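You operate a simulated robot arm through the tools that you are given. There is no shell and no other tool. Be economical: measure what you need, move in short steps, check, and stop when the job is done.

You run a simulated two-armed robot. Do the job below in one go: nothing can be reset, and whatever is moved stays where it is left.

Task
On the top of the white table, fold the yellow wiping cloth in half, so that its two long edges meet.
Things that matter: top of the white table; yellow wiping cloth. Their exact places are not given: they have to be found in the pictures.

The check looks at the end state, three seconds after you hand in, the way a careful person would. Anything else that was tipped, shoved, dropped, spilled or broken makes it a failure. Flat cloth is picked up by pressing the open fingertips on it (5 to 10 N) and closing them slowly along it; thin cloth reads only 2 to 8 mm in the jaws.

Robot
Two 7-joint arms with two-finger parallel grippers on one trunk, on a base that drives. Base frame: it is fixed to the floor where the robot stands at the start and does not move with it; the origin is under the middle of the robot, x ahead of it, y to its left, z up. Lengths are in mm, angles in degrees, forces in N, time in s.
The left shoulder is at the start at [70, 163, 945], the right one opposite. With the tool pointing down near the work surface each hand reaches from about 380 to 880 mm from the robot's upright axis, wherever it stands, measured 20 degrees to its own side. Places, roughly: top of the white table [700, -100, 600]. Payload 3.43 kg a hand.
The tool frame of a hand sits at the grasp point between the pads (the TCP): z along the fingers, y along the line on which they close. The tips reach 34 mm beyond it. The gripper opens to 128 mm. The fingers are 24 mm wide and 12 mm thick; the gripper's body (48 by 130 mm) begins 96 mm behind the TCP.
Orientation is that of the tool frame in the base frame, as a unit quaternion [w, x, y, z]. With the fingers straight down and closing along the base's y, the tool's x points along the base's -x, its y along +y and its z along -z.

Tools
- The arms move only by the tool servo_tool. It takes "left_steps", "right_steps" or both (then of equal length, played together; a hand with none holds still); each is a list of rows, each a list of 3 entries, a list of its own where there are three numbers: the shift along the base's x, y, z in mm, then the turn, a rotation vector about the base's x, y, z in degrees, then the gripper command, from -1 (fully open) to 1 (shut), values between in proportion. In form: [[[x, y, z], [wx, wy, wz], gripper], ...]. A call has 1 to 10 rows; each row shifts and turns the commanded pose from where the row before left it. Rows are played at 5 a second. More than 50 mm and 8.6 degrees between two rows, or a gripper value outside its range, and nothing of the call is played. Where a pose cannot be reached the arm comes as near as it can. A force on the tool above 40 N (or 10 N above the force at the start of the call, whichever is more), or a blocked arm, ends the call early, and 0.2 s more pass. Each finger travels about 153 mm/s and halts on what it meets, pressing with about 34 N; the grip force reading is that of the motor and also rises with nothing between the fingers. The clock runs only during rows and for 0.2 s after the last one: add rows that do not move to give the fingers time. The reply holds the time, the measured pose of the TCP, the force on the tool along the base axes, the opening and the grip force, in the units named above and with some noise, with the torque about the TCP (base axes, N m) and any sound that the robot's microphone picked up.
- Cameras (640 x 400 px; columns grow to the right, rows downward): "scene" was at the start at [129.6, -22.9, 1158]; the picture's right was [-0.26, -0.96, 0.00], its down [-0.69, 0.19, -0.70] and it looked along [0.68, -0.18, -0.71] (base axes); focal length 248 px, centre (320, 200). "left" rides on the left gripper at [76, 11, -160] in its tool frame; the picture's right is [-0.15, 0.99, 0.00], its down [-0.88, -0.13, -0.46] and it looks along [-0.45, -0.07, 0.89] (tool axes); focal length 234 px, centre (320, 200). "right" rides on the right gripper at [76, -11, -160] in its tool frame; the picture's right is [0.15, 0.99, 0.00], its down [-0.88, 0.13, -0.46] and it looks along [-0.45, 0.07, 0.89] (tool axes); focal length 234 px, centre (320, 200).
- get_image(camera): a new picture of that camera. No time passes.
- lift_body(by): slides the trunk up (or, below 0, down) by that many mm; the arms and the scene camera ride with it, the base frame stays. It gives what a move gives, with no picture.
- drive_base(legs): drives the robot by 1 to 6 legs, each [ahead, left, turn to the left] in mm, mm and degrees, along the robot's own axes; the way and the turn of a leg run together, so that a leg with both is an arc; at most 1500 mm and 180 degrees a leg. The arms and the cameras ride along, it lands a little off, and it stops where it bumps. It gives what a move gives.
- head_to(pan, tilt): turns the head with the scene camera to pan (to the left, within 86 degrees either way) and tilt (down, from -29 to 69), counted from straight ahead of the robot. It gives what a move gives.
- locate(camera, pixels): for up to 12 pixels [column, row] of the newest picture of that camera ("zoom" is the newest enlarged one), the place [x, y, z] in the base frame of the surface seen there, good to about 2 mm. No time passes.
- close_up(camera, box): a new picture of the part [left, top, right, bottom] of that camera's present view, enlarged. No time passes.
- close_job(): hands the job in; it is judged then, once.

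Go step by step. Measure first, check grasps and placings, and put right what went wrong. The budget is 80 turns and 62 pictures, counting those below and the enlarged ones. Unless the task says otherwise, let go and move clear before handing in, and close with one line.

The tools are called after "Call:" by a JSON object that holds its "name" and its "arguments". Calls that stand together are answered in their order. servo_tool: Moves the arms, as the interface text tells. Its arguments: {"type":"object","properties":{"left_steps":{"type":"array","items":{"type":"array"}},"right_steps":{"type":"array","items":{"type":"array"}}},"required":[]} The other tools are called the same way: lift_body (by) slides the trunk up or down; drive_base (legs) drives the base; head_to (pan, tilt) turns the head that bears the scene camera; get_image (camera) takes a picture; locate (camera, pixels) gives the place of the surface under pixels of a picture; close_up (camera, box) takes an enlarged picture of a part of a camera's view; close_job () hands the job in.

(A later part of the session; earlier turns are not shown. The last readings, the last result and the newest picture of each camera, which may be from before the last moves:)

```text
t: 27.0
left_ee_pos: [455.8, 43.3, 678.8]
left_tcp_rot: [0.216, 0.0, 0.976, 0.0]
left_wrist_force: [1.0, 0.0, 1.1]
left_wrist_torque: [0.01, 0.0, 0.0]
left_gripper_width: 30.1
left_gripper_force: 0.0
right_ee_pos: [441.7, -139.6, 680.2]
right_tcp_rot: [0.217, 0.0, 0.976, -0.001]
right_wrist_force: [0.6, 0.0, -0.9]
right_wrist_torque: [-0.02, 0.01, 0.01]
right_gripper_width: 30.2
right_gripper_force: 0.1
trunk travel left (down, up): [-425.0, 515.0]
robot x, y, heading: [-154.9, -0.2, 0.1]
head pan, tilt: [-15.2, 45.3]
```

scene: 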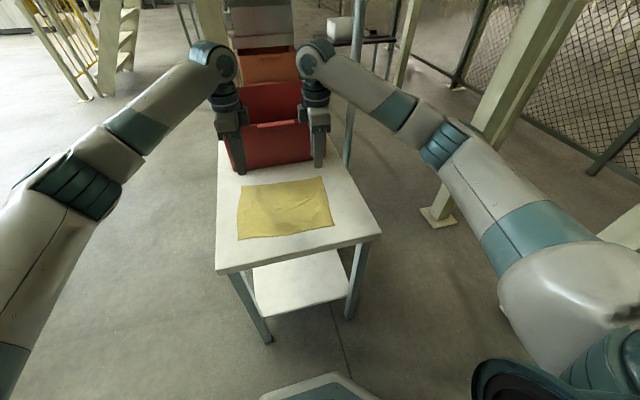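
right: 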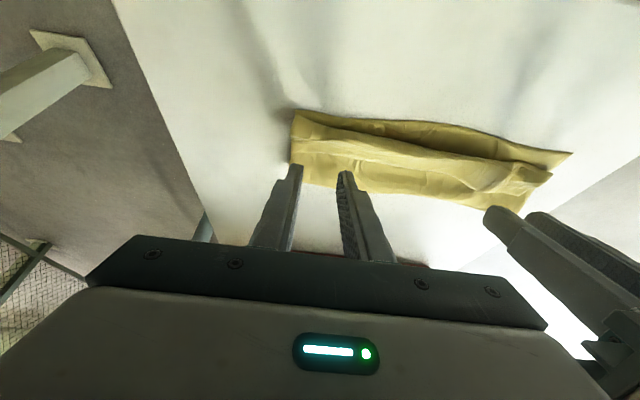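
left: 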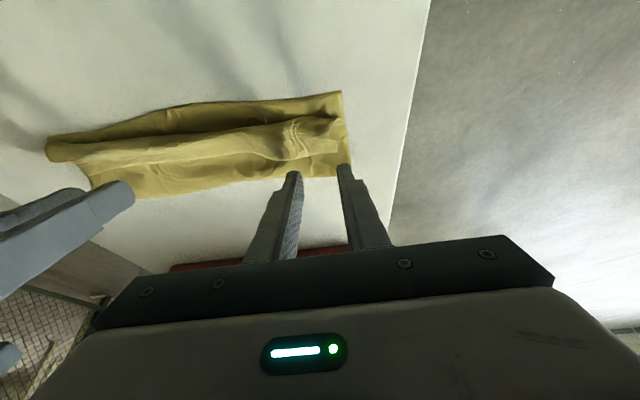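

Left is just touching and right is still free. I lower slightly more.

Call:
{"name": "servo_tool", "arguments": {"left_steps": [[[0, 0, -0.5], [0, 0, 0], 0.53], [[0, 0, 0], [0, 0, 0], 0.53], [[0, 0, 0], [0, 0, 0], 0.53]], "right_steps": [[[0, 0, -1], [0, 0, 0], 0.53], [[0, 0, 0], [0, 0, 0], 0.53], [[0, 0, 0], [0, 0, 0], 0.53]]}}

```text
t: 27.8
left_ee_pos: [455.8, 44.1, 678.7]
left_tcp_rot: [0.217, -0.001, 0.976, 0.0]
left_wrist_force: [-0.3, -0.1, 0.1]
left_wrist_torque: [0.05, 0.01, 0.01]
left_gripper_width: 30.0
left_gripper_force: 0.1
right_ee_pos: [442.4, -138.9, 678.7]
right_tcp_rot: [0.217, 0.0, 0.976, -0.001]
right_wrist_force: [0.5, 0.7, 1.8]
right_wrist_torque: [-0.05, -0.01, 0.03]
right_gripper_width: 30.0
right_gripper_force: 0.1
trunk travel left (down, up): [-425.0, 515.0]
robot x, y, heading: [-154.0, -0.3, 0.2]
head pan, tilt: [-15.2, 45.3]
```

Call:
{"name": "servo_tool", "arguments": {"left_steps": [[[0, 0, -1], [0, 0, 0], 0.53], [[0, 0, 0], [0, 0, 0], 0.53]], "right_steps": [[[0, 0, -0.5], [0, 0, 0], 0.53], [[0, 0, 0], [0, 0, 0], 0.53]]}}

```text
t: 28.4
left_ee_pos: [456.4, 43.8, 678.9]
left_tcp_rot: [0.216, -0.001, 0.976, 0.001]
left_wrist_force: [0.9, 0.4, 3.9]
left_wrist_torque: [0.04, -0.01, -0.03]
left_gripper_width: 30.3
left_gripper_force: 0.1
right_ee_pos: [441.9, -138.4, 677.8]
right_tcp_rot: [0.217, 0.0, 0.976, 0.0]
right_wrist_force: [1.2, 1.8, 5.8]
right_wrist_torque: [-0.03, -0.06, 0.01]
right_gripper_width: 30.0
right_gripper_force: 0.1
trunk travel left (down, up): [-425.0, 515.0]
robot x, y, heading: [-149.1, 3.2, 0.1]
head pan, tilt: [-15.2, 45.3]
```

Left presses with 3.9 N and right with 5.8 N. I close slowly.

Call:
{"name": "servo_tool", "arguments": {"left_steps": [[[0, 0, 0], [0, 0, 0], 0.58], [[0, 0, 0], [0, 0, 0], 0.63], [[0, 0, 0], [0, 0, 0], 0.69], [[0, 0, 0], [0, 0, 0], 0.75], [[0, 0, 0], [0, 0, 0], 0.81], [[0, 0, 0], [0, 0, 0], 0.87], [[0, 0, 0], [0, 0, 0], 0.93], [[0, 0, 0], [0, 0, 0], 1], [[0, 0, 0], [0, 0, 0], 1]], "right_steps": [[[0, 0, 0], [0, 0, 0], 0.58], [[0, 0, 0], [0, 0, 0], 0.63], [[0, 0, 0], [0, 0, 0], 0.69], [[0, 0, 0], [0, 0, 0], 0.75], [[0, 0, 0], [0, 0, 0], 0.81], [[0, 0, 0], [0, 0, 0], 0.87], [[0, 0, 0], [0, 0, 0], 0.93], [[0, 0, 0], [0, 0, 0], 1], [[0, 0, 0], [0, 0, 0], 1]]}}

Call:
{"name": "servo_tool", "arguments": {"left_steps": [[[0, 0, 5], [0, 0, 0], 1], [[0, 0, 5], [0, 0, 0], 1], [[0, 0, 0], [0, 0, 0], 1]], "right_steps": [[[0, 0, 5], [0, 0, 0], 1], [[0, 0, 5], [0, 0, 0], 1], [[0, 0, 0], [0, 0, 0], 1]]}}

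Call:
{"name": "close_up", "arguments": {"camera": "scene", "box": [190, 150, 360, 250]}}

```text
t: 30.4
left_ee_pos: [457.2, 43.5, 678.0]
left_tcp_rot: [0.217, 0.0, 0.976, 0.0]
left_wrist_force: [0.1, 0.0, 2.7]
left_wrist_torque: [-0.03, -0.01, 0.0]
left_gripper_width: 0.2
left_gripper_force: 33.0
right_ee_pos: [442.2, -139.4, 678.3]
right_tcp_rot: [0.218, 0.0, 0.976, -0.001]
right_wrist_force: [0.0, -0.1, 8.4]
right_wrist_torque: [-0.01, -0.03, 0.0]
right_gripper_width: 2.4
right_gripper_force: 33.7
trunk travel left (down, up): [-425.0, 515.0]
robot x, y, heading: [-149.2, -0.3, 0.1]
head pan, tilt: [-15.2, 45.3]
```

```text
t: 31.2
left_ee_pos: [456.4, 43.6, 687.3]
left_tcp_rot: [0.216, 0.0, 0.976, 0.0]
left_wrist_force: [0.0, 0.0, 0.0]
left_wrist_torque: [0.04, -0.01, 0.02]
left_gripper_width: 0.4
left_gripper_force: 33.0
right_ee_pos: [443.8, -139.1, 687.9]
right_tcp_rot: [0.216, -0.002, 0.976, 0.0]
right_wrist_force: [0.3, 0.1, -0.9]
right_wrist_torque: [-0.01, 0.01, -0.03]
right_gripper_width: 2.3
right_gripper_force: 34.4
trunk travel left (down, up): [-425.0, 515.0]
robot x, y, heading: [-149.0, -2.0, 0.1]
head pan, tilt: [-15.2, 45.3]
```

```text
3.76 times, centred on (275, 200) of scene
```

zoom: 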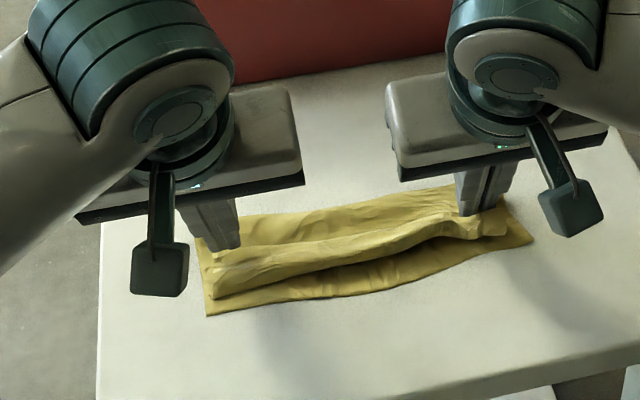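

Right holds cloth (2.3 mm), left missed. I lift the right 20 mm more and look at whether it holds only the flap, while the left reopens above.

Call:
{"name": "servo_tool", "arguments": {"left_steps": [[[0, 0, 10], [0, 0, 0], 0.53], [[0, 0, 10], [0, 0, 0], 0.53], [[0, 0, 0], [0, 0, 0], 0.53]], "right_steps": [[[-4, 0, 8], [0, 0, 0], 1], [[-6, 0, 8], [0, 0, 0], 1], [[0, 0, 0], [0, 0, 0], 1]]}}

Call:
{"name": "get_image", "arguments": {"camera": "left"}}

Call:
{"name": "close_up", "arguments": {"camera": "right", "box": [240, 80, 560, 260]}}

```text
t: 32.0
left_ee_pos: [456.5, 44.3, 708.0]
left_tcp_rot: [0.216, 0.0, 0.976, -0.001]
left_wrist_force: [-0.9, 0.0, -0.2]
left_wrist_torque: [0.0, 0.0, 0.01]
left_gripper_width: 29.8
left_gripper_force: 0.0
right_ee_pos: [434.1, -140.3, 703.0]
right_tcp_rot: [0.216, 0.0, 0.976, 0.0]
right_wrist_force: [-0.3, 0.8, 0.2]
right_wrist_torque: [0.01, 0.01, 0.0]
right_gripper_width: 2.8
right_gripper_force: 34.1
trunk travel left (down, up): [-425.0, 515.0]
robot x, y, heading: [-150.8, -3.5, 0.1]
head pan, tilt: [-15.2, 45.3]
```

```text
28 pictures are left
```

left: 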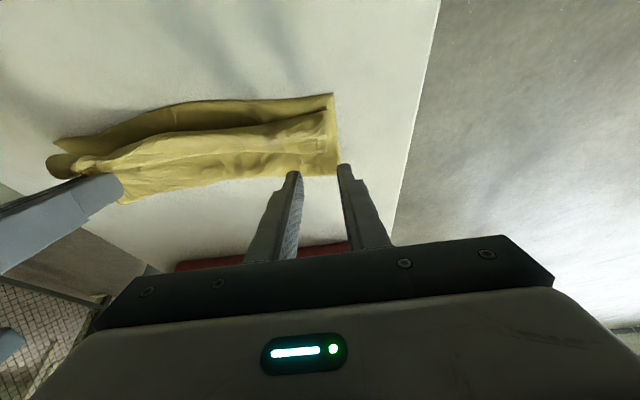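

```text
2.00 times, centred on (400, 170) of right
```

zoom: 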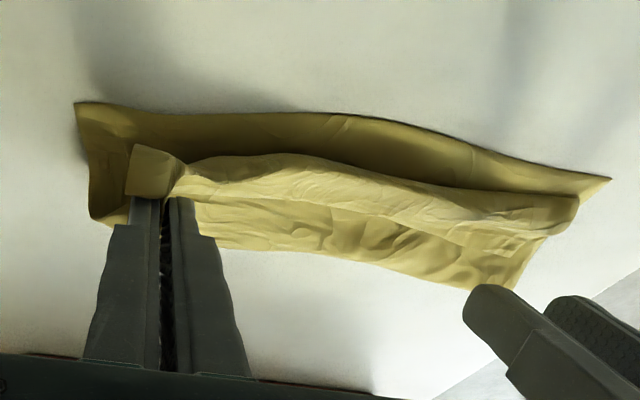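

The right holds the flap edge, standing up. I roll it over toward the near edge with extra tilt.

Call:
{"name": "servo_tool", "arguments": {"right_steps": [[[-8, 0, 4], [0, -4.2, 0], 1], [[-8, 0, 0], [0, -4.2, 0], 1], [[-8, 0, -2], [0, -4.2, 0], 1], [[-8, 0, -5], [0, -4.2, 0], 1], [[-8, 0, -6], [0, -4.2, 0], 1], [[-8, 0, -5], [0, -4, 0], 1], [[0, 0, 0], [0, 0, 0], 1]]}}

Call:
{"name": "get_image", "arguments": {"camera": "left"}}

Call:
{"name": "close_up", "arguments": {"camera": "scene", "box": [190, 150, 360, 250]}}

```text
t: 33.6
left_ee_pos: [456.5, 43.4, 708.2]
left_tcp_rot: [0.216, 0.0, 0.976, 0.0]
left_wrist_force: [0.0, 0.2, -0.2]
left_wrist_torque: [0.0, -0.01, -0.01]
left_gripper_width: 30.3
left_gripper_force: 0.1
right_ee_pos: [385.4, -138.4, 689.8]
right_tcp_rot: [0.423, -0.001, 0.906, 0.0]
right_wrist_force: [0.5, -0.5, 0.4]
right_wrist_torque: [-0.01, 0.01, 0.01]
right_gripper_width: 2.2
right_gripper_force: 33.8
trunk travel left (down, up): [-425.0, 515.0]
robot x, y, heading: [-148.1, -2.3, 0.0]
head pan, tilt: [-15.2, 45.3]
```

```text
26 pictures are left
```

left: 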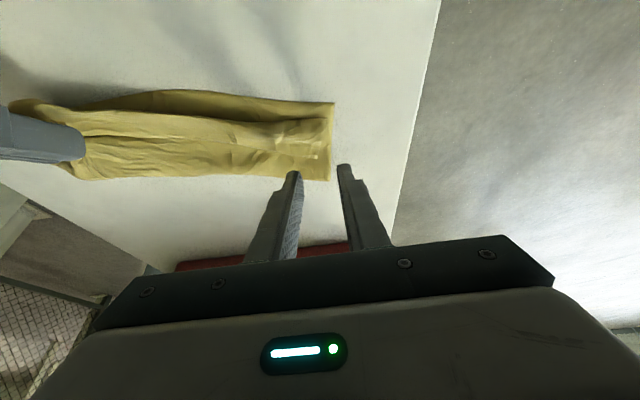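

```text
3.76 times, centred on (275, 200) of scene
```

zoom: 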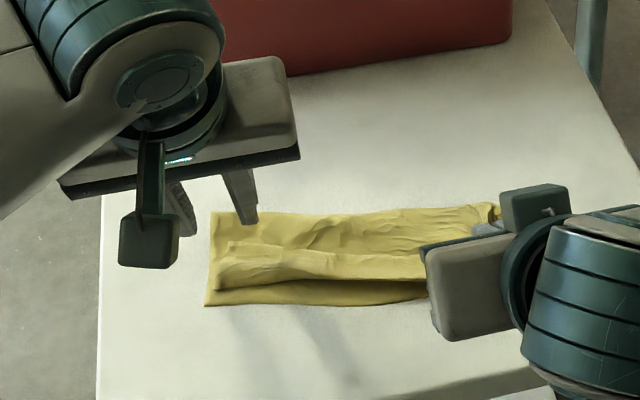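

The right end is unrolling nicely. Keeping it held, I measure the flap edge near the left end.

Call:
{"name": "close_up", "arguments": {"camera": "left", "box": [180, 80, 360, 190]}}

```text
3.56 times, centred on (270, 135) of left
```

zoom: 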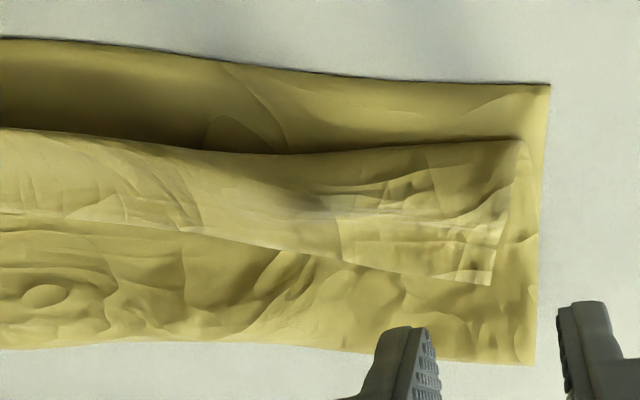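

Call:
{"name": "locate", "arguments": {"camera": "zoom", "pixels": [[488, 283], [400, 272], [330, 257], [515, 145], [400, 147], [340, 155], [546, 86], [533, 360], [400, 310], [200, 235], [200, 60], [200, 345]]}}

```text
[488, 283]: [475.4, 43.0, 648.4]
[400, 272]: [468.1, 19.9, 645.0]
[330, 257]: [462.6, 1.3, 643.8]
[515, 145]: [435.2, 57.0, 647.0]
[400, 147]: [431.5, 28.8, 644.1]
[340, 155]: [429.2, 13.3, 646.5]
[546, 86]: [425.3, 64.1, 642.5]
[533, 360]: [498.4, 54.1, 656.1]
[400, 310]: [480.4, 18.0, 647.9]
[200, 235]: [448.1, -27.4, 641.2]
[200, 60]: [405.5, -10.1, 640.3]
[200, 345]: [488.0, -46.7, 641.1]
```

The flap edge near the left end is at about (470, 25). I place the left hand there with a smaller opening and press.

Call:
{"name": "servo_tool", "arguments": {"left_steps": [[[2, -8, 0], [0, 0, 0], 0.69], [[0, -8.5, -5], [0, 0, 0], 0.69], [[0, 0, -12], [0, 0, 0], 0.69], [[0, 0, -8], [0, 0, 0], 0.69], [[0, 0, -3], [0, 0, 0], 0.69], [[0, 0, 0], [0, 0, 0], 0.69]]}}

Call:
{"name": "servo_tool", "arguments": {"left_steps": [[[0, 0, -2], [0, 0, 0], 0.69], [[0, 0, 0], [0, 0, 0], 0.69], [[0, 0, 0], [0, 0, 0], 0.69]]}}

```text
t: 35.0
left_ee_pos: [458.8, 27.6, 679.7]
left_tcp_rot: [0.216, 0.0, 0.976, 0.0]
left_wrist_force: [-0.5, -1.4, 0.8]
left_wrist_torque: [0.0, -0.03, 0.0]
left_gripper_width: 20.0
left_gripper_force: 0.0
right_ee_pos: [384.9, -139.6, 689.0]
right_tcp_rot: [0.423, 0.0, 0.906, 0.0]
right_wrist_force: [0.6, -0.1, 0.4]
right_wrist_torque: [0.0, 0.01, -0.02]
right_gripper_width: 2.3
right_gripper_force: 34.2
trunk travel left (down, up): [-425.0, 515.0]
robot x, y, heading: [-154.2, -1.8, 0.2]
head pan, tilt: [-15.2, 45.3]
```

```text
t: 35.8
left_ee_pos: [459.2, 28.8, 677.9]
left_tcp_rot: [0.216, 0.0, 0.976, 0.0]
left_wrist_force: [0.5, -0.4, 2.8]
left_wrist_torque: [0.05, -0.01, 0.0]
left_gripper_width: 19.9
left_gripper_force: 0.0
right_ee_pos: [384.7, -138.8, 690.4]
right_tcp_rot: [0.423, 0.0, 0.906, -0.001]
right_wrist_force: [-0.4, -0.7, 0.3]
right_wrist_torque: [0.03, 0.02, -0.03]
right_gripper_width: 2.4
right_gripper_force: 34.1
trunk travel left (down, up): [-425.0, 515.0]
robot x, y, heading: [-150.9, -1.1, 0.2]
head pan, tilt: [-15.2, 45.3]
```

Call:
{"name": "servo_tool", "arguments": {"left_steps": [[[0, 0, -0.8], [0, 0, 0], 0.69], [[0, 0, 0], [0, 0, 0], 0.72], [[0, 0, 0], [0, 0, 0], 0.76], [[0, 0, 0], [0, 0, 0], 0.8], [[0, 0, 0], [0, 0, 0], 0.84], [[0, 0, 0], [0, 0, 0], 0.88], [[0, 0, 0], [0, 0, 0], 0.92], [[0, 0, 0], [0, 0, 0], 0.96], [[0, 0, 0], [0, 0, 0], 1], [[0, 0, 0], [0, 0, 0], 1]]}}

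Call:
{"name": "servo_tool", "arguments": {"left_steps": [[[0, 0, 5], [0, 0, 0], 1], [[-2, 0, 8], [0, 0, 0], 1], [[-4, 0, 8], [0, 0, 0], 1], [[0, 0, 0], [0, 0, 0], 1]]}}

Call:
{"name": "close_up", "arguments": {"camera": "scene", "box": [190, 150, 360, 250]}}

Call:
{"name": "close_up", "arguments": {"camera": "left", "box": [160, 70, 380, 210]}}

```text
t: 38.0
left_ee_pos: [458.2, 28.8, 677.5]
left_tcp_rot: [0.217, -0.001, 0.976, 0.001]
left_wrist_force: [0.5, 0.3, 10.3]
left_wrist_torque: [0.01, -0.03, -0.07]
left_gripper_width: 0.0
left_gripper_force: 32.4
right_ee_pos: [384.9, -138.2, 689.5]
right_tcp_rot: [0.423, -0.001, 0.906, 0.0]
right_wrist_force: [0.5, 0.9, -0.3]
right_wrist_torque: [0.01, 0.01, -0.02]
right_gripper_width: 2.2
right_gripper_force: 34.2
trunk travel left (down, up): [-425.0, 515.0]
robot x, y, heading: [-148.3, -3.0, -0.1]
head pan, tilt: [-15.2, 45.3]
```

```text
t: 39.0
left_ee_pos: [452.4, 29.8, 697.2]
left_tcp_rot: [0.217, 0.001, 0.976, 0.0]
left_wrist_force: [-0.6, 0.4, -0.2]
left_wrist_torque: [0.02, 0.0, -0.02]
left_gripper_width: 0.0
left_gripper_force: 33.0
right_ee_pos: [385.8, -139.2, 689.0]
right_tcp_rot: [0.422, -0.001, 0.906, 0.0]
right_wrist_force: [-0.2, -0.9, 0.7]
right_wrist_torque: [0.02, -0.05, 0.0]
right_gripper_width: 2.3
right_gripper_force: 33.5
trunk travel left (down, up): [-425.0, 515.0]
robot x, y, heading: [-149.7, -0.9, 0.0]
head pan, tilt: [-15.2, 45.3]
```

```text
3.76 times, centred on (275, 200) of scene
```

zoom: 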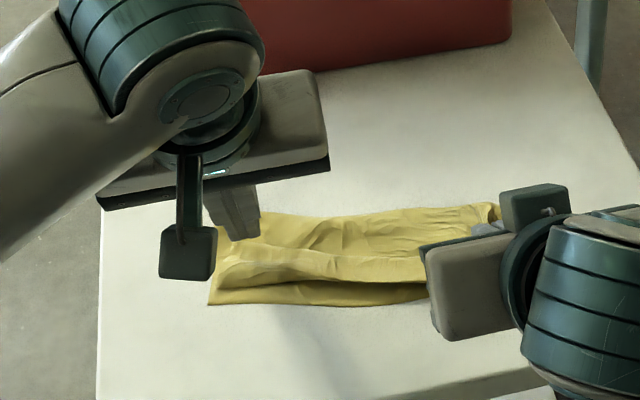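

```text
2.86 times, centred on (270, 140) of left
```

zoom: 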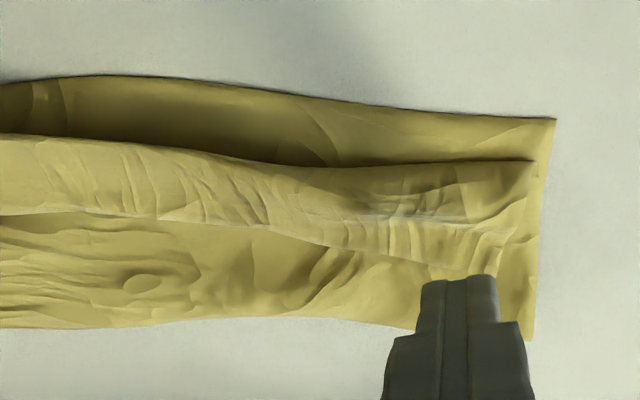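

The left slipped again. I retry with more overlap (12 mm), a wider opening and a firmer press.

Call:
{"name": "servo_tool", "arguments": {"left_steps": [[[0, 0, 0], [0, 0, 0], 0.45], [[0, -6, 0], [0, 0, 0], 0.45], [[0, 0, -8], [0, 0, 0], 0.45], [[0, 0, -8], [0, 0, 0], 0.45], [[0, 0, -3], [0, 0, 0], 0.45], [[0, 0, -1], [0, 0, 0], 0.45], [[0, 0, 0], [0, 0, 0], 0.45]]}}

```text
t: 40.6
left_ee_pos: [453.8, 21.0, 679.1]
left_tcp_rot: [0.217, 0.0, 0.976, 0.0]
left_wrist_force: [-0.5, -0.5, 5.7]
left_wrist_torque: [0.08, 0.02, 0.03]
left_gripper_width: 34.9
left_gripper_force: 0.0
right_ee_pos: [385.4, -137.1, 688.6]
right_tcp_rot: [0.422, -0.001, 0.906, 0.0]
right_wrist_force: [-0.4, 0.7, -0.6]
right_wrist_torque: [0.02, -0.02, 0.0]
right_gripper_width: 2.4
right_gripper_force: 33.8
trunk travel left (down, up): [-425.0, 515.0]
robot x, y, heading: [-147.7, 0.0, -0.0]
head pan, tilt: [-15.2, 45.3]
```

Call:
{"name": "servo_tool", "arguments": {"left_steps": [[[0, 0, 0], [0, 0, 0], 0.5], [[0, 0, 0], [0, 0, 0], 0.56], [[0, 0, 0], [0, 0, 0], 0.62], [[0, 0, 0], [0, 0, 0], 0.68], [[0, 0, 0], [0, 0, 0], 0.74], [[0, 0, 0], [0, 0, 0], 0.8], [[0, 0, 0], [0, 0, 0], 0.87], [[0, 0, 0], [0, 0, 0], 0.94], [[0, 0, 0], [0, 0, 0], 1], [[0, 0, 0], [0, 0, 0], 1]]}}

Call:
{"name": "get_image", "arguments": {"camera": "left"}}

```text
t: 42.8
left_ee_pos: [451.4, 21.0, 678.2]
left_tcp_rot: [0.217, 0.001, 0.976, -0.001]
left_wrist_force: [-3.9, -12.0, 10.5]
left_wrist_torque: [-0.46, 0.08, -0.1]
left_gripper_width: 2.5
left_gripper_force: 34.1
right_ee_pos: [382.9, -139.6, 690.4]
right_tcp_rot: [0.423, 0.0, 0.906, 0.0]
right_wrist_force: [4.3, 8.5, -0.8]
right_wrist_torque: [0.31, -0.12, 0.12]
right_gripper_width: 2.4
right_gripper_force: 33.7
trunk travel left (down, up): [-425.0, 515.0]
robot x, y, heading: [-145.1, 0.1, -0.1]
head pan, tilt: [-15.2, 45.3]
```

```text
21 pictures are left
```

left: 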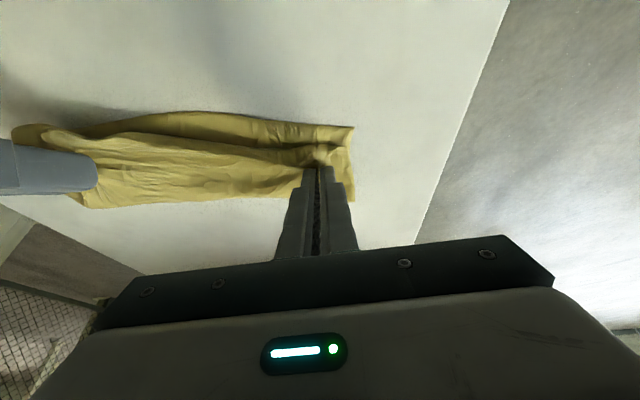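

The left now holds (2.5 mm), with the cloth taut between the hands. I relieve it by moving the right hand inward and roll the left flap over.

Call:
{"name": "servo_tool", "arguments": {"left_steps": [[[0, -1, 8], [0, 0, 0], 1], [[-4, -1, 8], [0, 0, 0], 1], [[-6, 0, 8], [0, 0, 0], 1], [[-8, 0, 3], [0, -4.2, 0], 1], [[-8, 0, 0], [0, -4.2, 0], 1], [[-8, 0, -1], [0, -4.2, 0], 1], [[-8, 0, -4], [0, -4.2, 0], 1], [[-8, 0, -5], [0, -4.2, 0], 1], [[-8, 0, -5], [0, -4, 0], 1], [[0, 0, 0], [0, 0, 0], 1]], "right_steps": [[[0, 3, 0], [0, 0, 0], 1], [[0, 3, 0], [0, 0, 0], 1], [[0, 2, 0], [0, 0, 0], 1], [[0, 0, 0], [0, 0, 0], 1], [[0, 0, 0], [0, 0, 0], 1], [[0, 0, 0], [0, 0, 0], 1], [[0, 0, 0], [0, 0, 0], 1], [[0, 0, 0], [0, 0, 0], 1], [[0, 0, 0], [0, 0, 0], 1], [[0, 0, 0], [0, 0, 0], 1]]}}

Call:
{"name": "get_image", "arguments": {"camera": "scene"}}

Call:
{"name": "get_image", "arguments": {"camera": "right"}}

```text
t: 45.0
left_ee_pos: [395.1, 20.2, 690.7]
left_tcp_rot: [0.423, 0.0, 0.906, 0.0]
left_wrist_force: [0.0, -0.3, 0.4]
left_wrist_torque: [0.01, 0.01, 0.0]
left_gripper_width: 1.6
left_gripper_force: 34.1
right_ee_pos: [383.6, -130.3, 687.4]
right_tcp_rot: [0.423, 0.0, 0.906, 0.0]
right_wrist_force: [0.5, -0.4, -0.4]
right_wrist_torque: [-0.01, -0.01, 0.01]
right_gripper_width: 2.4
right_gripper_force: 33.4
trunk travel left (down, up): [-425.0, 515.0]
robot x, y, heading: [-148.8, -0.5, -0.0]
head pan, tilt: [-15.2, 45.3]
```

```text
20 pictures are left
```

scene: 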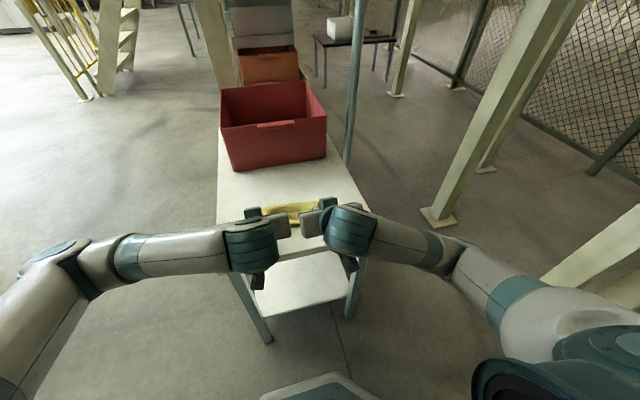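

```text
19 pictures are left
```

right: 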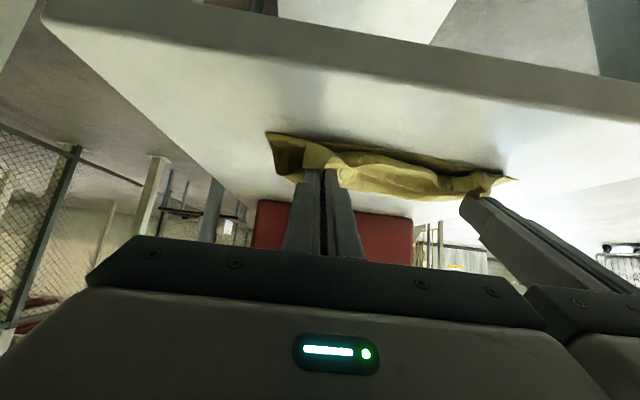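

Both ends of the flap are turned over. I lower them, release, and back out along the fingers.

Call:
{"name": "servo_tool", "arguments": {"left_steps": [[[-2, 2, -6], [0, -4, 0], 1], [[-2, 2, -6], [0, -4, 0], 1], [[0, 0, 0], [0, 0, 0], 0.9], [[0, 0, 0], [0, 0, 0], 0.7], [[0, 0, 0], [0, 0, 0], 0.6], [[-15, 0, 10], [0, 0, 0], 0.6], [[-25, 0, 22], [0, 0, 0], 0.6], [[-25, 0, 30], [0, 0, 0], 0.6], [[0, 0, 40], [0, 8, 0], 0.6], [[0, 0, 40], [0, 8, 0], 0.6]], "right_steps": [[[-2, -2, -5], [0, -4, 0], 1], [[-2, -2, -5], [0, -4, 0], 1], [[0, 0, 0], [0, 0, 0], 0.9], [[0, 0, 0], [0, 0, 0], 0.7], [[0, 0, 0], [0, 0, 0], 0.6], [[-15, 0, 10], [0, 0, 0], 0.6], [[-25, 0, 22], [0, 0, 0], 0.6], [[-25, 0, 30], [0, 0, 0], 0.6], [[0, 0, 40], [0, 8, 0], 0.6], [[0, 0, 40], [0, 8, 0], 0.6]]}}

Call:
{"name": "servo_tool", "arguments": {"left_steps": [[[0, 30, 20], [0, 8, 0], 0.6], [[0, 30, 20], [0, 8, 0], 0.6], [[0, 30, 0], [0, 8, 0], 0.6], [[0, 30, 0], [0, 8, 0], 0.6]], "right_steps": [[[0, -30, 20], [0, 8, 0], 0.6], [[0, -30, 20], [0, 8, 0], 0.6], [[0, -30, 0], [0, 8, 0], 0.6], [[0, -30, 0], [0, 8, 0], 0.6]]}}

Call:
{"name": "close_up", "arguments": {"camera": "scene", "box": [190, 150, 360, 260]}}

```text
t: 46.3
left_ee_pos: [372.8, 13.9, 671.8]
left_tcp_rot: [0.469, -0.005, 0.883, -0.016]
left_wrist_force: [-2.2, -0.6, 14.7]
left_wrist_torque: [0.07, -0.19, 0.03]
left_gripper_width: 25.1
left_gripper_force: 0.1
right_ee_pos: [380.0, -135.0, 680.7]
right_tcp_rot: [0.484, -0.001, 0.875, 0.0]
right_wrist_force: [0.8, -0.3, 0.3]
right_wrist_torque: [0.01, -0.01, -0.01]
right_gripper_width: 25.8
right_gripper_force: 0.0
right hand out of reach, approached as far as the arm can: row 6
trunk travel left (down, up): [-425.0, 515.0]
robot x, y, heading: [-151.2, -1.4, -0.0]
head pan, tilt: [-15.2, 45.3]
stopped in row 6 (left hand): the force on the tool passed its limit (the readings are from after the stop); the commanded pose is now the measured one
```

```text
t: 47.3
left_ee_pos: [373.4, 133.7, 710.1]
left_tcp_rot: [0.206, -0.008, 0.978, -0.014]
left_wrist_force: [0.0, -0.8, -0.3]
left_wrist_torque: [0.02, -0.01, -0.01]
left_gripper_width: 25.6
left_gripper_force: 0.1
right_ee_pos: [386.3, -252.7, 718.0]
right_tcp_rot: [0.224, -0.002, 0.975, 0.002]
right_wrist_force: [0.3, 0.5, -1.2]
right_wrist_torque: [0.0, 0.01, 0.01]
right_gripper_width: 25.7
right_gripper_force: 0.0
right hand out of reach, approached as far as the arm can: row 1
trunk travel left (down, up): [-425.0, 515.0]
robot x, y, heading: [-149.2, 0.4, -0.0]
head pan, tilt: [-15.2, 45.3]
```

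```text
3.64 times, centred on (275, 205) of scene
```

zoom: 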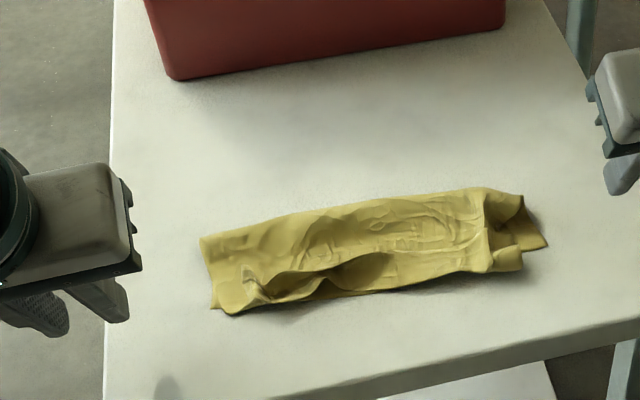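

The hem is now out, leaving a gather near the left end and a pleat near the right end. I raise the hands and look closer.

Call:
{"name": "servo_tool", "arguments": {"left_steps": [[[0, 10, 30], [0, 6, 0], 1], [[0, 10, 30], [0, 6, 0], 1], [[0, 10, 30], [0, 6, 0], 1], [[0, 0, 0], [0, 6, 0], 1]], "right_steps": [[[0, 10, 30], [0, 6, 0], 1], [[0, 10, 30], [0, 6, 0], 1], [[0, 10, 30], [0, 6, 0], 1], [[0, 0, 0], [0, 6, 0], 1]]}}

Call:
{"name": "close_up", "arguments": {"camera": "scene", "box": [230, 185, 350, 255]}}

Call:
{"name": "get_image", "arguments": {"camera": "right"}}

```text
t: 48.3
left_ee_pos: [374.6, 164.6, 799.5]
left_tcp_rot: [-0.001, -0.011, 1.0, -0.011]
left_wrist_force: [-0.2, -0.2, -0.5]
left_wrist_torque: [0.0, 0.01, 0.02]
left_gripper_width: 0.0
left_gripper_force: 32.8
right_ee_pos: [385.3, -221.4, 807.6]
right_tcp_rot: [0.017, 0.0, 1.0, -0.001]
right_wrist_force: [0.1, 0.2, -0.5]
right_wrist_torque: [-0.04, 0.02, 0.01]
right_gripper_width: 0.0
right_gripper_force: 32.7
trunk travel left (down, up): [-425.0, 515.0]
robot x, y, heading: [-150.3, -1.1, 0.0]
head pan, tilt: [-15.2, 45.3]
```

```text
5.33 times, centred on (290, 220) of scene
```

zoom: 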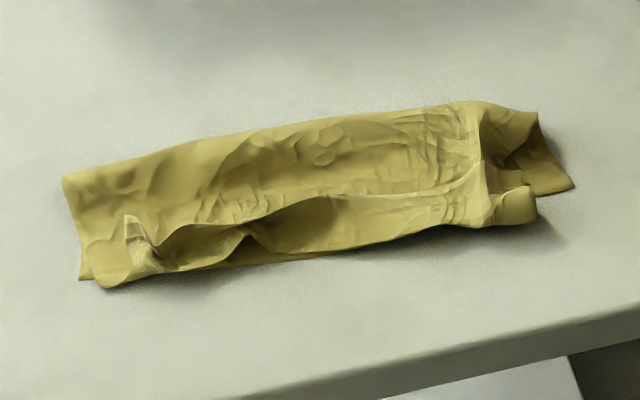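

```text
16 pictures are left
```

right: 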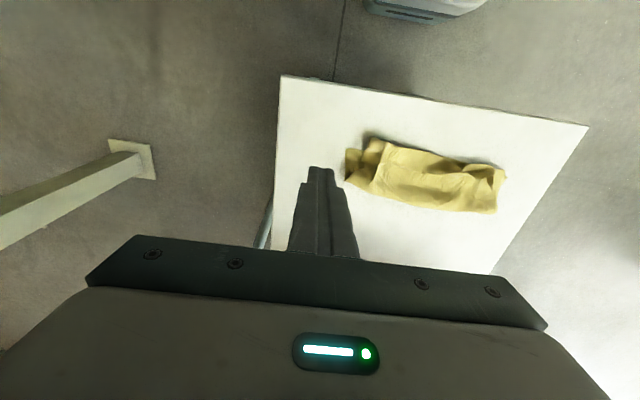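

I locate the corners and pleats.

Call:
{"name": "locate", "arguments": {"camera": "zoom", "pixels": [[64, 178], [82, 278], [100, 287], [132, 225], [245, 245], [300, 212], [360, 245], [480, 227], [533, 215], [572, 185], [537, 115], [475, 105]]}}

Call:
{"name": "close_up", "arguments": {"camera": "right", "box": [330, 120, 520, 230]}}

```text
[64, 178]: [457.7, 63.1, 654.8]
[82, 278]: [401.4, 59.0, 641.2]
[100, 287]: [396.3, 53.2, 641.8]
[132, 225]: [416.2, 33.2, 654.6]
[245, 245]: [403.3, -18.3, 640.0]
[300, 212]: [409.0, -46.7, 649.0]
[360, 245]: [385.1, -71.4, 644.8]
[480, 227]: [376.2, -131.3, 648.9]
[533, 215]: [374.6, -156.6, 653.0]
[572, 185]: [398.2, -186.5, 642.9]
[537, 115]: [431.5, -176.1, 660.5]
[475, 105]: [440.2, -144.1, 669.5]
```

```text
3.37 times, centred on (425, 175) of right
```

zoom: 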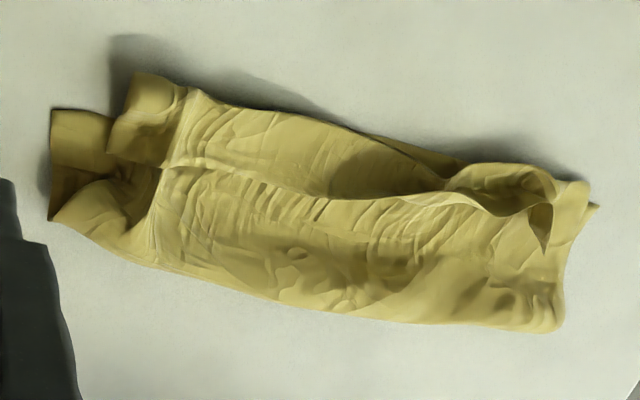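

The picture is ambiguous, so I bring the left wrist camera nearer for a clear view.

Call:
{"name": "servo_tool", "arguments": {"left_steps": [[[30, -35, 0], [0, 0, 0], 1], [[30, -35, -20], [0, 0, 0], 1], [[30, -35, -20], [0, 0, 0], 1], [[0, -35, 0], [0, 0, 0], 1], [[0, 0, 0], [0, 0, 0], 1]], "right_steps": [[[0, 0, 0], [0, 0, 0], 0.6], [[0, 0, 0], [0, 0, 0], 0.6], [[0, 0, 0], [0, 0, 0], 0.6], [[0, 0, 0], [0, 0, 0], 0.6], [[0, 0, 0], [0, 0, 0], 0.6]]}}

Call:
{"name": "close_up", "arguments": {"camera": "left", "box": [150, 0, 450, 190]}}

```text
refused: row 2 steps farther than a row can; nothing moved
```

```text
2.11 times, centred on (300, 95) of left
```

zoom: 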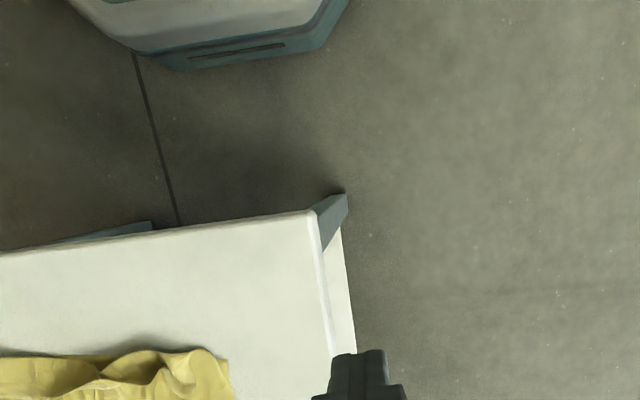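

Call:
{"name": "servo_tool", "arguments": {"left_steps": [[[25, -30, 0], [0, 0, 0], 1], [[25, -30, -20], [0, 0, 0], 1], [[25, -30, -20], [0, 0, 0], 1], [[15, -35, 0], [0, 0, 0], 1], [[0, -15, 0], [0, 0, 0], 1], [[0, 0, 0], [0, 0, 0], 1]], "right_steps": [[[0, 0, 0], [0, 0, 0], 0.6], [[0, 0, 0], [0, 0, 0], 0.6], [[0, 0, 0], [0, 0, 0], 0.6], [[0, 0, 0], [0, 0, 0], 0.6], [[0, 0, 0], [0, 0, 0], 0.6], [[0, 0, 0], [0, 0, 0], 0.6]]}}

Call:
{"name": "close_up", "arguments": {"camera": "left", "box": [110, 20, 400, 190]}}

```text
t: 49.7
left_ee_pos: [463.9, 22.4, 757.4]
left_tcp_rot: [-0.001, -0.011, 1.0, -0.011]
left_wrist_force: [0.4, -0.2, -0.4]
left_wrist_torque: [-0.01, 0.02, 0.0]
left_gripper_width: 0.1
left_gripper_force: 33.1
right_ee_pos: [385.9, -221.5, 808.4]
right_tcp_rot: [0.018, 0.0, 1.0, 0.0]
right_wrist_force: [0.7, -0.6, -0.2]
right_wrist_torque: [-0.01, -0.01, 0.0]
right_gripper_width: 25.6
right_gripper_force: 0.1
trunk travel left (down, up): [-425.0, 515.0]
robot x, y, heading: [-151.3, 3.4, 0.0]
head pan, tilt: [-15.2, 45.3]
```

```text
2.21 times, centred on (255, 105) of left
```

zoom: 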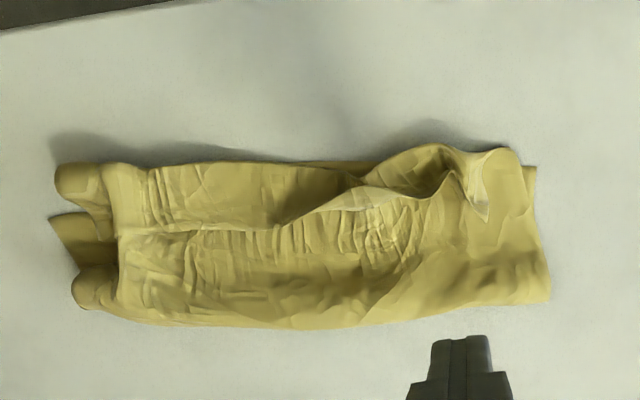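

This view shows the turned-in flap clearly: its free edge runs from (115,232) to the corner tip (485,215), with an open hollow near (385,165). I measure it.

Call:
{"name": "locate", "arguments": {"camera": "zoom", "pixels": [[485, 215], [470, 180], [440, 196], [390, 190], [340, 206], [385, 172], [280, 230], [180, 230], [385, 150], [200, 164], [480, 240], [300, 260]]}}

```text
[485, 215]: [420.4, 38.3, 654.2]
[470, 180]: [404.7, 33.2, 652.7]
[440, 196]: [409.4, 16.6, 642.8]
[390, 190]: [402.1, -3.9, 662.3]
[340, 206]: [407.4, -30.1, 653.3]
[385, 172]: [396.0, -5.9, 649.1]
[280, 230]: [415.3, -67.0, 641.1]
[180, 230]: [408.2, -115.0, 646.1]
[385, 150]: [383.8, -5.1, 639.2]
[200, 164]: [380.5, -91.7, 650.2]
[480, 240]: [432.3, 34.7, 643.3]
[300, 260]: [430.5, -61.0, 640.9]
```

At y≈−4 the flap's free edge stands up to z≈662, so I can straddle just that edge with jaws closing along x. I rotate both hands and put the left over it.

Call:
{"name": "servo_tool", "arguments": {"left_steps": [[[-6, -3, 0], [0, 0, -8.5], 0.45], [[-6, -3, 0], [0, 0, -8.5], 0.45], [[-6, -3, 0], [0, 0, -8.5], 0.45], [[-6, -3, 0], [0, 0, -8.5], 0.45], [[-6, -3, 0], [0, 0, -8.5], 0.45], [[-6, -3, 0], [0, 0, -8.5], 0.45], [[-6, -3, 0], [0, 0, -8.5], 0.45], [[-6, -3, 0], [0, 0, -8.5], 0.45], [[-6, -3, 0], [0, 0, -8.5], 0.45], [[-6, 0, -10], [0, 0, -8.5], 0.45]], "right_steps": [[[1, 8, 0], [0, 0, 8.5], 0.45], [[1, 8, 0], [0, 0, 8.5], 0.45], [[1, 8, 0], [0, 0, 8.5], 0.45], [[1, 8, 0], [0, 0, 8.5], 0.45], [[1, 8, 0], [0, 0, 8.5], 0.45], [[1, 8, 0], [0, 0, 8.5], 0.45], [[1, 8, 0], [0, 0, 8.5], 0.45], [[1, 8, 0], [0, 0, 8.5], 0.45], [[1, 8, 0], [0, 0, 8.5], 0.45], [[1, 8, 0], [0, 0, 8.5], 0.45]]}}

Call:
{"name": "servo_tool", "arguments": {"left_steps": [[[0, 0, -15], [0, 0, -5], 0.45], [[0, 0, -15], [0, 0, 0], 0.45], [[0, 0, 0], [0, 0, 0], 0.45]], "right_steps": [[[0, 0, 0], [0, 2, 5], 0.45], [[0, 0, 0], [0, 0, 0], 0.45], [[0, 0, 0], [0, 0, 0], 0.45]]}}

Call:
{"name": "get_image", "arguments": {"camera": "left"}}

```text
t: 51.9
left_ee_pos: [403.3, -1.5, 748.2]
left_tcp_rot: [-0.009, 0.669, 0.743, -0.009]
left_wrist_force: [-0.2, 0.0, -0.4]
left_wrist_torque: [0.01, 0.03, -0.02]
left_gripper_width: 35.2
left_gripper_force: 0.1
right_ee_pos: [396.3, -142.2, 808.8]
right_tcp_rot: [0.013, -0.677, 0.736, 0.013]
right_wrist_force: [1.1, -0.2, 0.2]
right_wrist_torque: [-0.02, 0.02, 0.04]
right_gripper_width: 35.4
right_gripper_force: 0.0
trunk travel left (down, up): [-425.0, 515.0]
robot x, y, heading: [-147.0, -1.0, 0.1]
head pan, tilt: [-15.2, 45.3]
```

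```text
t: 52.7
left_ee_pos: [403.3, -2.1, 719.3]
left_tcp_rot: [-0.008, 0.7, 0.714, -0.007]
left_wrist_force: [0.1, -0.4, -0.9]
left_wrist_torque: [0.05, -0.01, -0.01]
left_gripper_width: 35.0
left_gripper_force: 0.1
right_ee_pos: [395.8, -142.4, 808.0]
right_tcp_rot: [-0.001, -0.707, 0.707, 0.024]
right_wrist_force: [0.6, -0.1, 0.5]
right_wrist_torque: [-0.04, 0.03, -0.02]
right_gripper_width: 35.3
right_gripper_force: 0.1
trunk travel left (down, up): [-425.0, 515.0]
robot x, y, heading: [-149.7, 4.2, 0.1]
head pan, tilt: [-15.2, 45.3]
```

```text
12 pictures are left
```

left: 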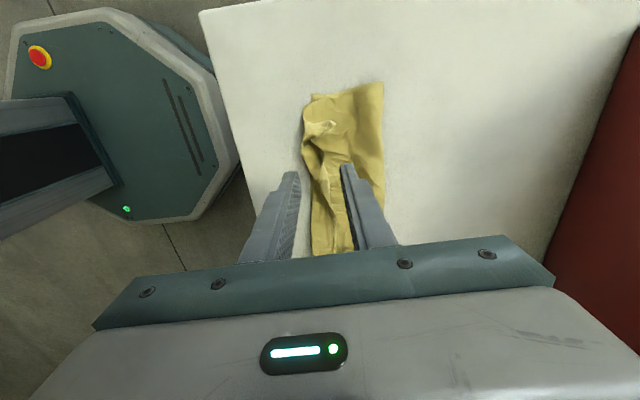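

The jaws straddle the standing edge. I lower so tips reach z≈650 and close on just the edge, then lift a little.

Call:
{"name": "servo_tool", "arguments": {"left_steps": [[[0, 0, -18], [0, 0, 0], 0.45], [[0, 0, -17], [0, 0, 0], 0.45], [[0, 0, 0], [0, 0, 0], 0.55], [[0, 0, 0], [0, 0, 0], 0.7], [[0, 0, 0], [0, 0, 0], 0.85], [[0, 0, 0], [0, 0, 0], 1], [[0, 0, 0], [0, 0, 0], 1]]}}

Call:
{"name": "close_up", "arguments": {"camera": "left", "box": [240, 70, 420, 200]}}

```text
t: 54.3
left_ee_pos: [402.0, -0.9, 684.7]
left_tcp_rot: [-0.007, 0.7, 0.715, -0.007]
left_wrist_force: [3.3, 2.1, 18.4]
left_wrist_torque: [0.07, -0.14, -0.01]
left_gripper_width: 2.0
left_gripper_force: 34.2
right_ee_pos: [394.6, -141.8, 809.0]
right_tcp_rot: [0.001, 0.707, -0.706, -0.024]
right_wrist_force: [-0.3, 0.0, -1.0]
right_wrist_torque: [-0.01, 0.0, 0.0]
right_gripper_width: 35.1
right_gripper_force: 0.0
trunk travel left (down, up): [-425.0, 515.0]
robot x, y, heading: [-150.5, -2.6, -0.1]
head pan, tilt: [-15.2, 45.3]
```

```text
3.08 times, centred on (330, 135) of left
```

zoom: 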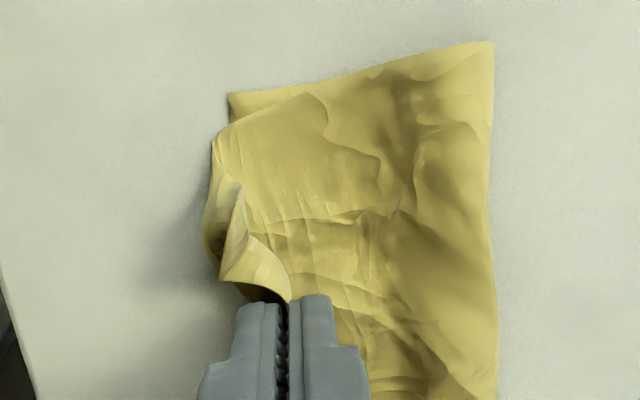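

It holds the edge (2 mm), and the left end of the flap is already opening. I lift and draw it toward the near side.

Call:
{"name": "servo_tool", "arguments": {"left_steps": [[[-2, 0, 8], [0, 0, 0], 1], [[-4, 0, 8], [0, 0, 0], 1], [[-6, 0, 6], [0, 0, 0], 1], [[-8, 0, 0], [0, 0, 0], 1], [[0, 0, 0], [0, 0, 0], 1]]}}

Call:
{"name": "get_image", "arguments": {"camera": "right"}}

```text
t: 55.5
left_ee_pos: [383.1, -2.6, 706.4]
left_tcp_rot: [-0.009, 0.7, 0.714, -0.007]
left_wrist_force: [0.5, 0.0, 0.1]
left_wrist_torque: [0.0, -0.01, 0.0]
left_gripper_width: 1.7
left_gripper_force: 33.6
right_ee_pos: [395.1, -141.5, 808.4]
right_tcp_rot: [0.001, 0.707, -0.707, -0.024]
right_wrist_force: [0.1, 0.4, -0.1]
right_wrist_torque: [-0.03, 0.0, -0.03]
right_gripper_width: 35.1
right_gripper_force: 0.1
trunk travel left (down, up): [-425.0, 515.0]
robot x, y, heading: [-152.6, -1.7, 0.1]
head pan, tilt: [-15.2, 45.3]
```

```text
10 pictures are left
```

right: 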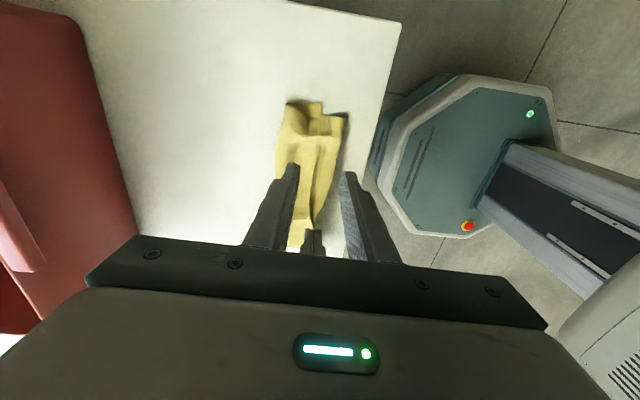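

I probe the heights on the right half to find the flap edge there.

Call:
{"name": "locate", "arguments": {"camera": "right", "pixels": [[314, 190], [314, 175], [316, 160], [318, 148], [326, 150], [326, 165], [334, 145], [340, 125], [322, 122], [308, 150], [300, 112], [318, 106]]}}

Call:
{"name": "close_up", "arguments": {"camera": "right", "box": [260, 90, 370, 240]}}

```text
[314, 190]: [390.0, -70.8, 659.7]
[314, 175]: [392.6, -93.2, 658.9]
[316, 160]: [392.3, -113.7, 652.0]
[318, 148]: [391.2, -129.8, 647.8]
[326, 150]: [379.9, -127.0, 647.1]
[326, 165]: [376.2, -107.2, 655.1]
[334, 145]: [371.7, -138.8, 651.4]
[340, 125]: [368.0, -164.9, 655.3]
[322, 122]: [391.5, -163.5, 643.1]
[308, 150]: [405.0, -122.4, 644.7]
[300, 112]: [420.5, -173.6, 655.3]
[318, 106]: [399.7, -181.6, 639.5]
```

```text
2.67 times, centred on (315, 165) of right
```

zoom: 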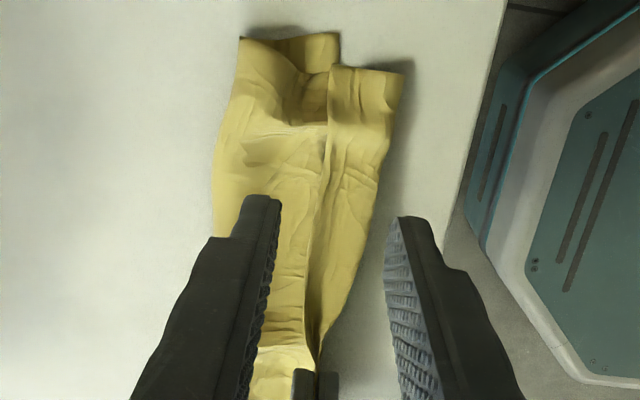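

The flap edge on the right now stands at x≈392, z≈655 around y=−105. I straddle it with the right jaws in the same way.

Call:
{"name": "servo_tool", "arguments": {"right_steps": [[[-1, 18, -20], [0, 0, 0], 0.5], [[-1, 18, -35], [0, 0, 0], 0.5], [[0, 0, -35], [0, 0, 0], 0.5], [[0, 0, -25], [0, 0, 0], 0.5], [[0, 0, -13], [0, 0, 0], 0.5], [[0, 0, 0], [0, 0, 0], 0.6], [[0, 0, 0], [0, 0, 0], 0.75], [[0, 0, 0], [0, 0, 0], 0.9], [[0, 0, 0], [0, 0, 0], 1], [[0, 0, 0], [0, 0, 0], 1]]}}

Call:
{"name": "servo_tool", "arguments": {"right_steps": [[[-2, 0, 8], [0, 0, 0], 1], [[-4, 0, 8], [0, 0, 0], 1], [[-4, 0, 6], [0, 0, 0], 1], [[0, 0, 0], [0, 0, 0], 1]]}}

Call:
{"name": "get_image", "arguments": {"camera": "right"}}

```text
t: 57.7
left_ee_pos: [383.2, -2.7, 706.2]
left_tcp_rot: [-0.008, 0.7, 0.714, -0.007]
left_wrist_force: [-0.4, -0.4, -0.7]
left_wrist_torque: [0.01, 0.03, 0.03]
left_gripper_width: 1.9
left_gripper_force: 33.6
right_ee_pos: [394.0, -105.1, 679.7]
right_tcp_rot: [0.0, 0.707, -0.706, -0.025]
right_wrist_force: [-1.2, -0.5, 8.3]
right_wrist_torque: [0.01, -0.01, -0.02]
right_gripper_width: 1.8
right_gripper_force: 33.9
trunk travel left (down, up): [-425.0, 515.0]
robot x, y, heading: [-149.0, 1.3, -0.1]
head pan, tilt: [-15.2, 45.3]
```

```text
t: 58.7
left_ee_pos: [383.3, -3.7, 705.2]
left_tcp_rot: [-0.009, 0.7, 0.714, -0.007]
left_wrist_force: [-0.2, 0.7, 0.9]
left_wrist_torque: [0.03, 0.0, 0.03]
left_gripper_width: 2.1
left_gripper_force: 34.8
right_ee_pos: [383.1, -106.3, 701.7]
right_tcp_rot: [0.0, 0.707, -0.707, -0.024]
right_wrist_force: [0.7, 0.4, 1.0]
right_wrist_torque: [-0.04, 0.02, -0.01]
right_gripper_width: 1.7
right_gripper_force: 33.7
trunk travel left (down, up): [-425.0, 515.0]
robot x, y, heading: [-150.0, -0.7, -0.1]
head pan, tilt: [-15.2, 45.3]
```

```text
8 pictures are left
```

right: 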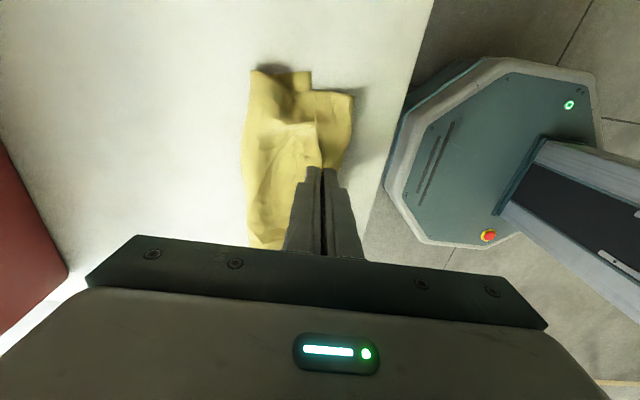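

Both hands now hold just the bare edge. I lift the whole top layer to hang straight and look.

Call:
{"name": "servo_tool", "arguments": {"left_steps": [[[10, 0, 15], [0, 0, 0], 1], [[15, 0, 15], [0, 0, 0], 1], [[15, 1, 12], [0, 0, 0], 1], [[15, 1, 8], [0, 0, 0], 1], [[0, 0, 0], [0, 0, 0], 1], [[0, 0, 0], [0, 0, 0], 1]], "right_steps": [[[10, 0, 15], [0, 0, 0], 1], [[15, 0, 15], [0, 0, 0], 1], [[15, -2, 14], [0, 0, 0], 1], [[15, -2, 12], [0, 0, 0], 1], [[0, -2, 0], [0, 0, 0], 1], [[0, 0, 0], [0, 0, 0], 1]]}}

Call:
{"name": "close_up", "arguments": {"camera": "scene", "box": [210, 140, 360, 250]}}

```text
t: 60.1
left_ee_pos: [437.2, -2.8, 756.5]
left_tcp_rot: [-0.008, 0.7, 0.714, -0.009]
left_wrist_force: [-0.2, -10.6, 1.2]
left_wrist_torque: [-0.39, 0.03, 0.0]
left_gripper_width: 2.0
left_gripper_force: 34.3
right_ee_pos: [438.1, -111.0, 758.1]
right_tcp_rot: [0.0, -0.707, 0.707, 0.025]
right_wrist_force: [0.0, 12.1, -2.0]
right_wrist_torque: [0.28, 0.02, -0.01]
right_gripper_width: 1.5
right_gripper_force: 34.3
trunk travel left (down, up): [-425.0, 515.0]
robot x, y, heading: [-152.0, 2.9, 0.2]
head pan, tilt: [-15.2, 45.3]
```

```text
3.64 times, centred on (285, 195) of scene
```

zoom: 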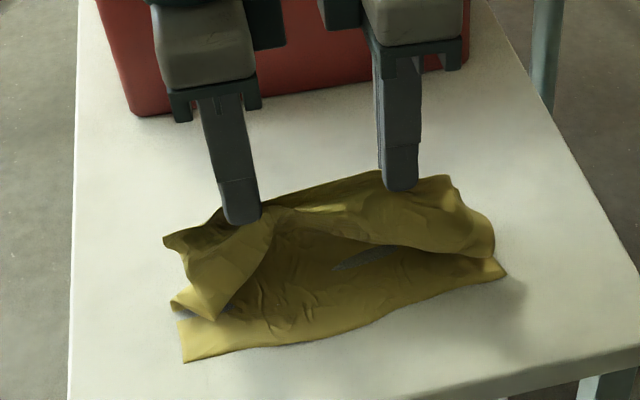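

Excellent: the top layer hangs freely with its edge open and corners drooping to the near side. I measure the bottom edge and the hanging corners.

Call:
{"name": "locate", "arguments": {"camera": "zoom", "pixels": [[186, 359], [260, 348], [340, 332], [430, 298], [500, 272], [210, 316], [172, 300], [490, 256], [166, 240], [450, 178], [490, 222], [350, 245]]}}

```text
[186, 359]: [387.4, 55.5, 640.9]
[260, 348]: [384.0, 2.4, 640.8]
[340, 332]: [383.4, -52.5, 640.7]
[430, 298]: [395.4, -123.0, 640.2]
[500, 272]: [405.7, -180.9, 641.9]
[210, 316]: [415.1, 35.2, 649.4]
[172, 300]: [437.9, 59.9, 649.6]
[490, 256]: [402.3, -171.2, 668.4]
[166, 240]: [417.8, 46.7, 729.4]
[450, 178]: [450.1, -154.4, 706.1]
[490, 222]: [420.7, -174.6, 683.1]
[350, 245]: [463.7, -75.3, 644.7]
```

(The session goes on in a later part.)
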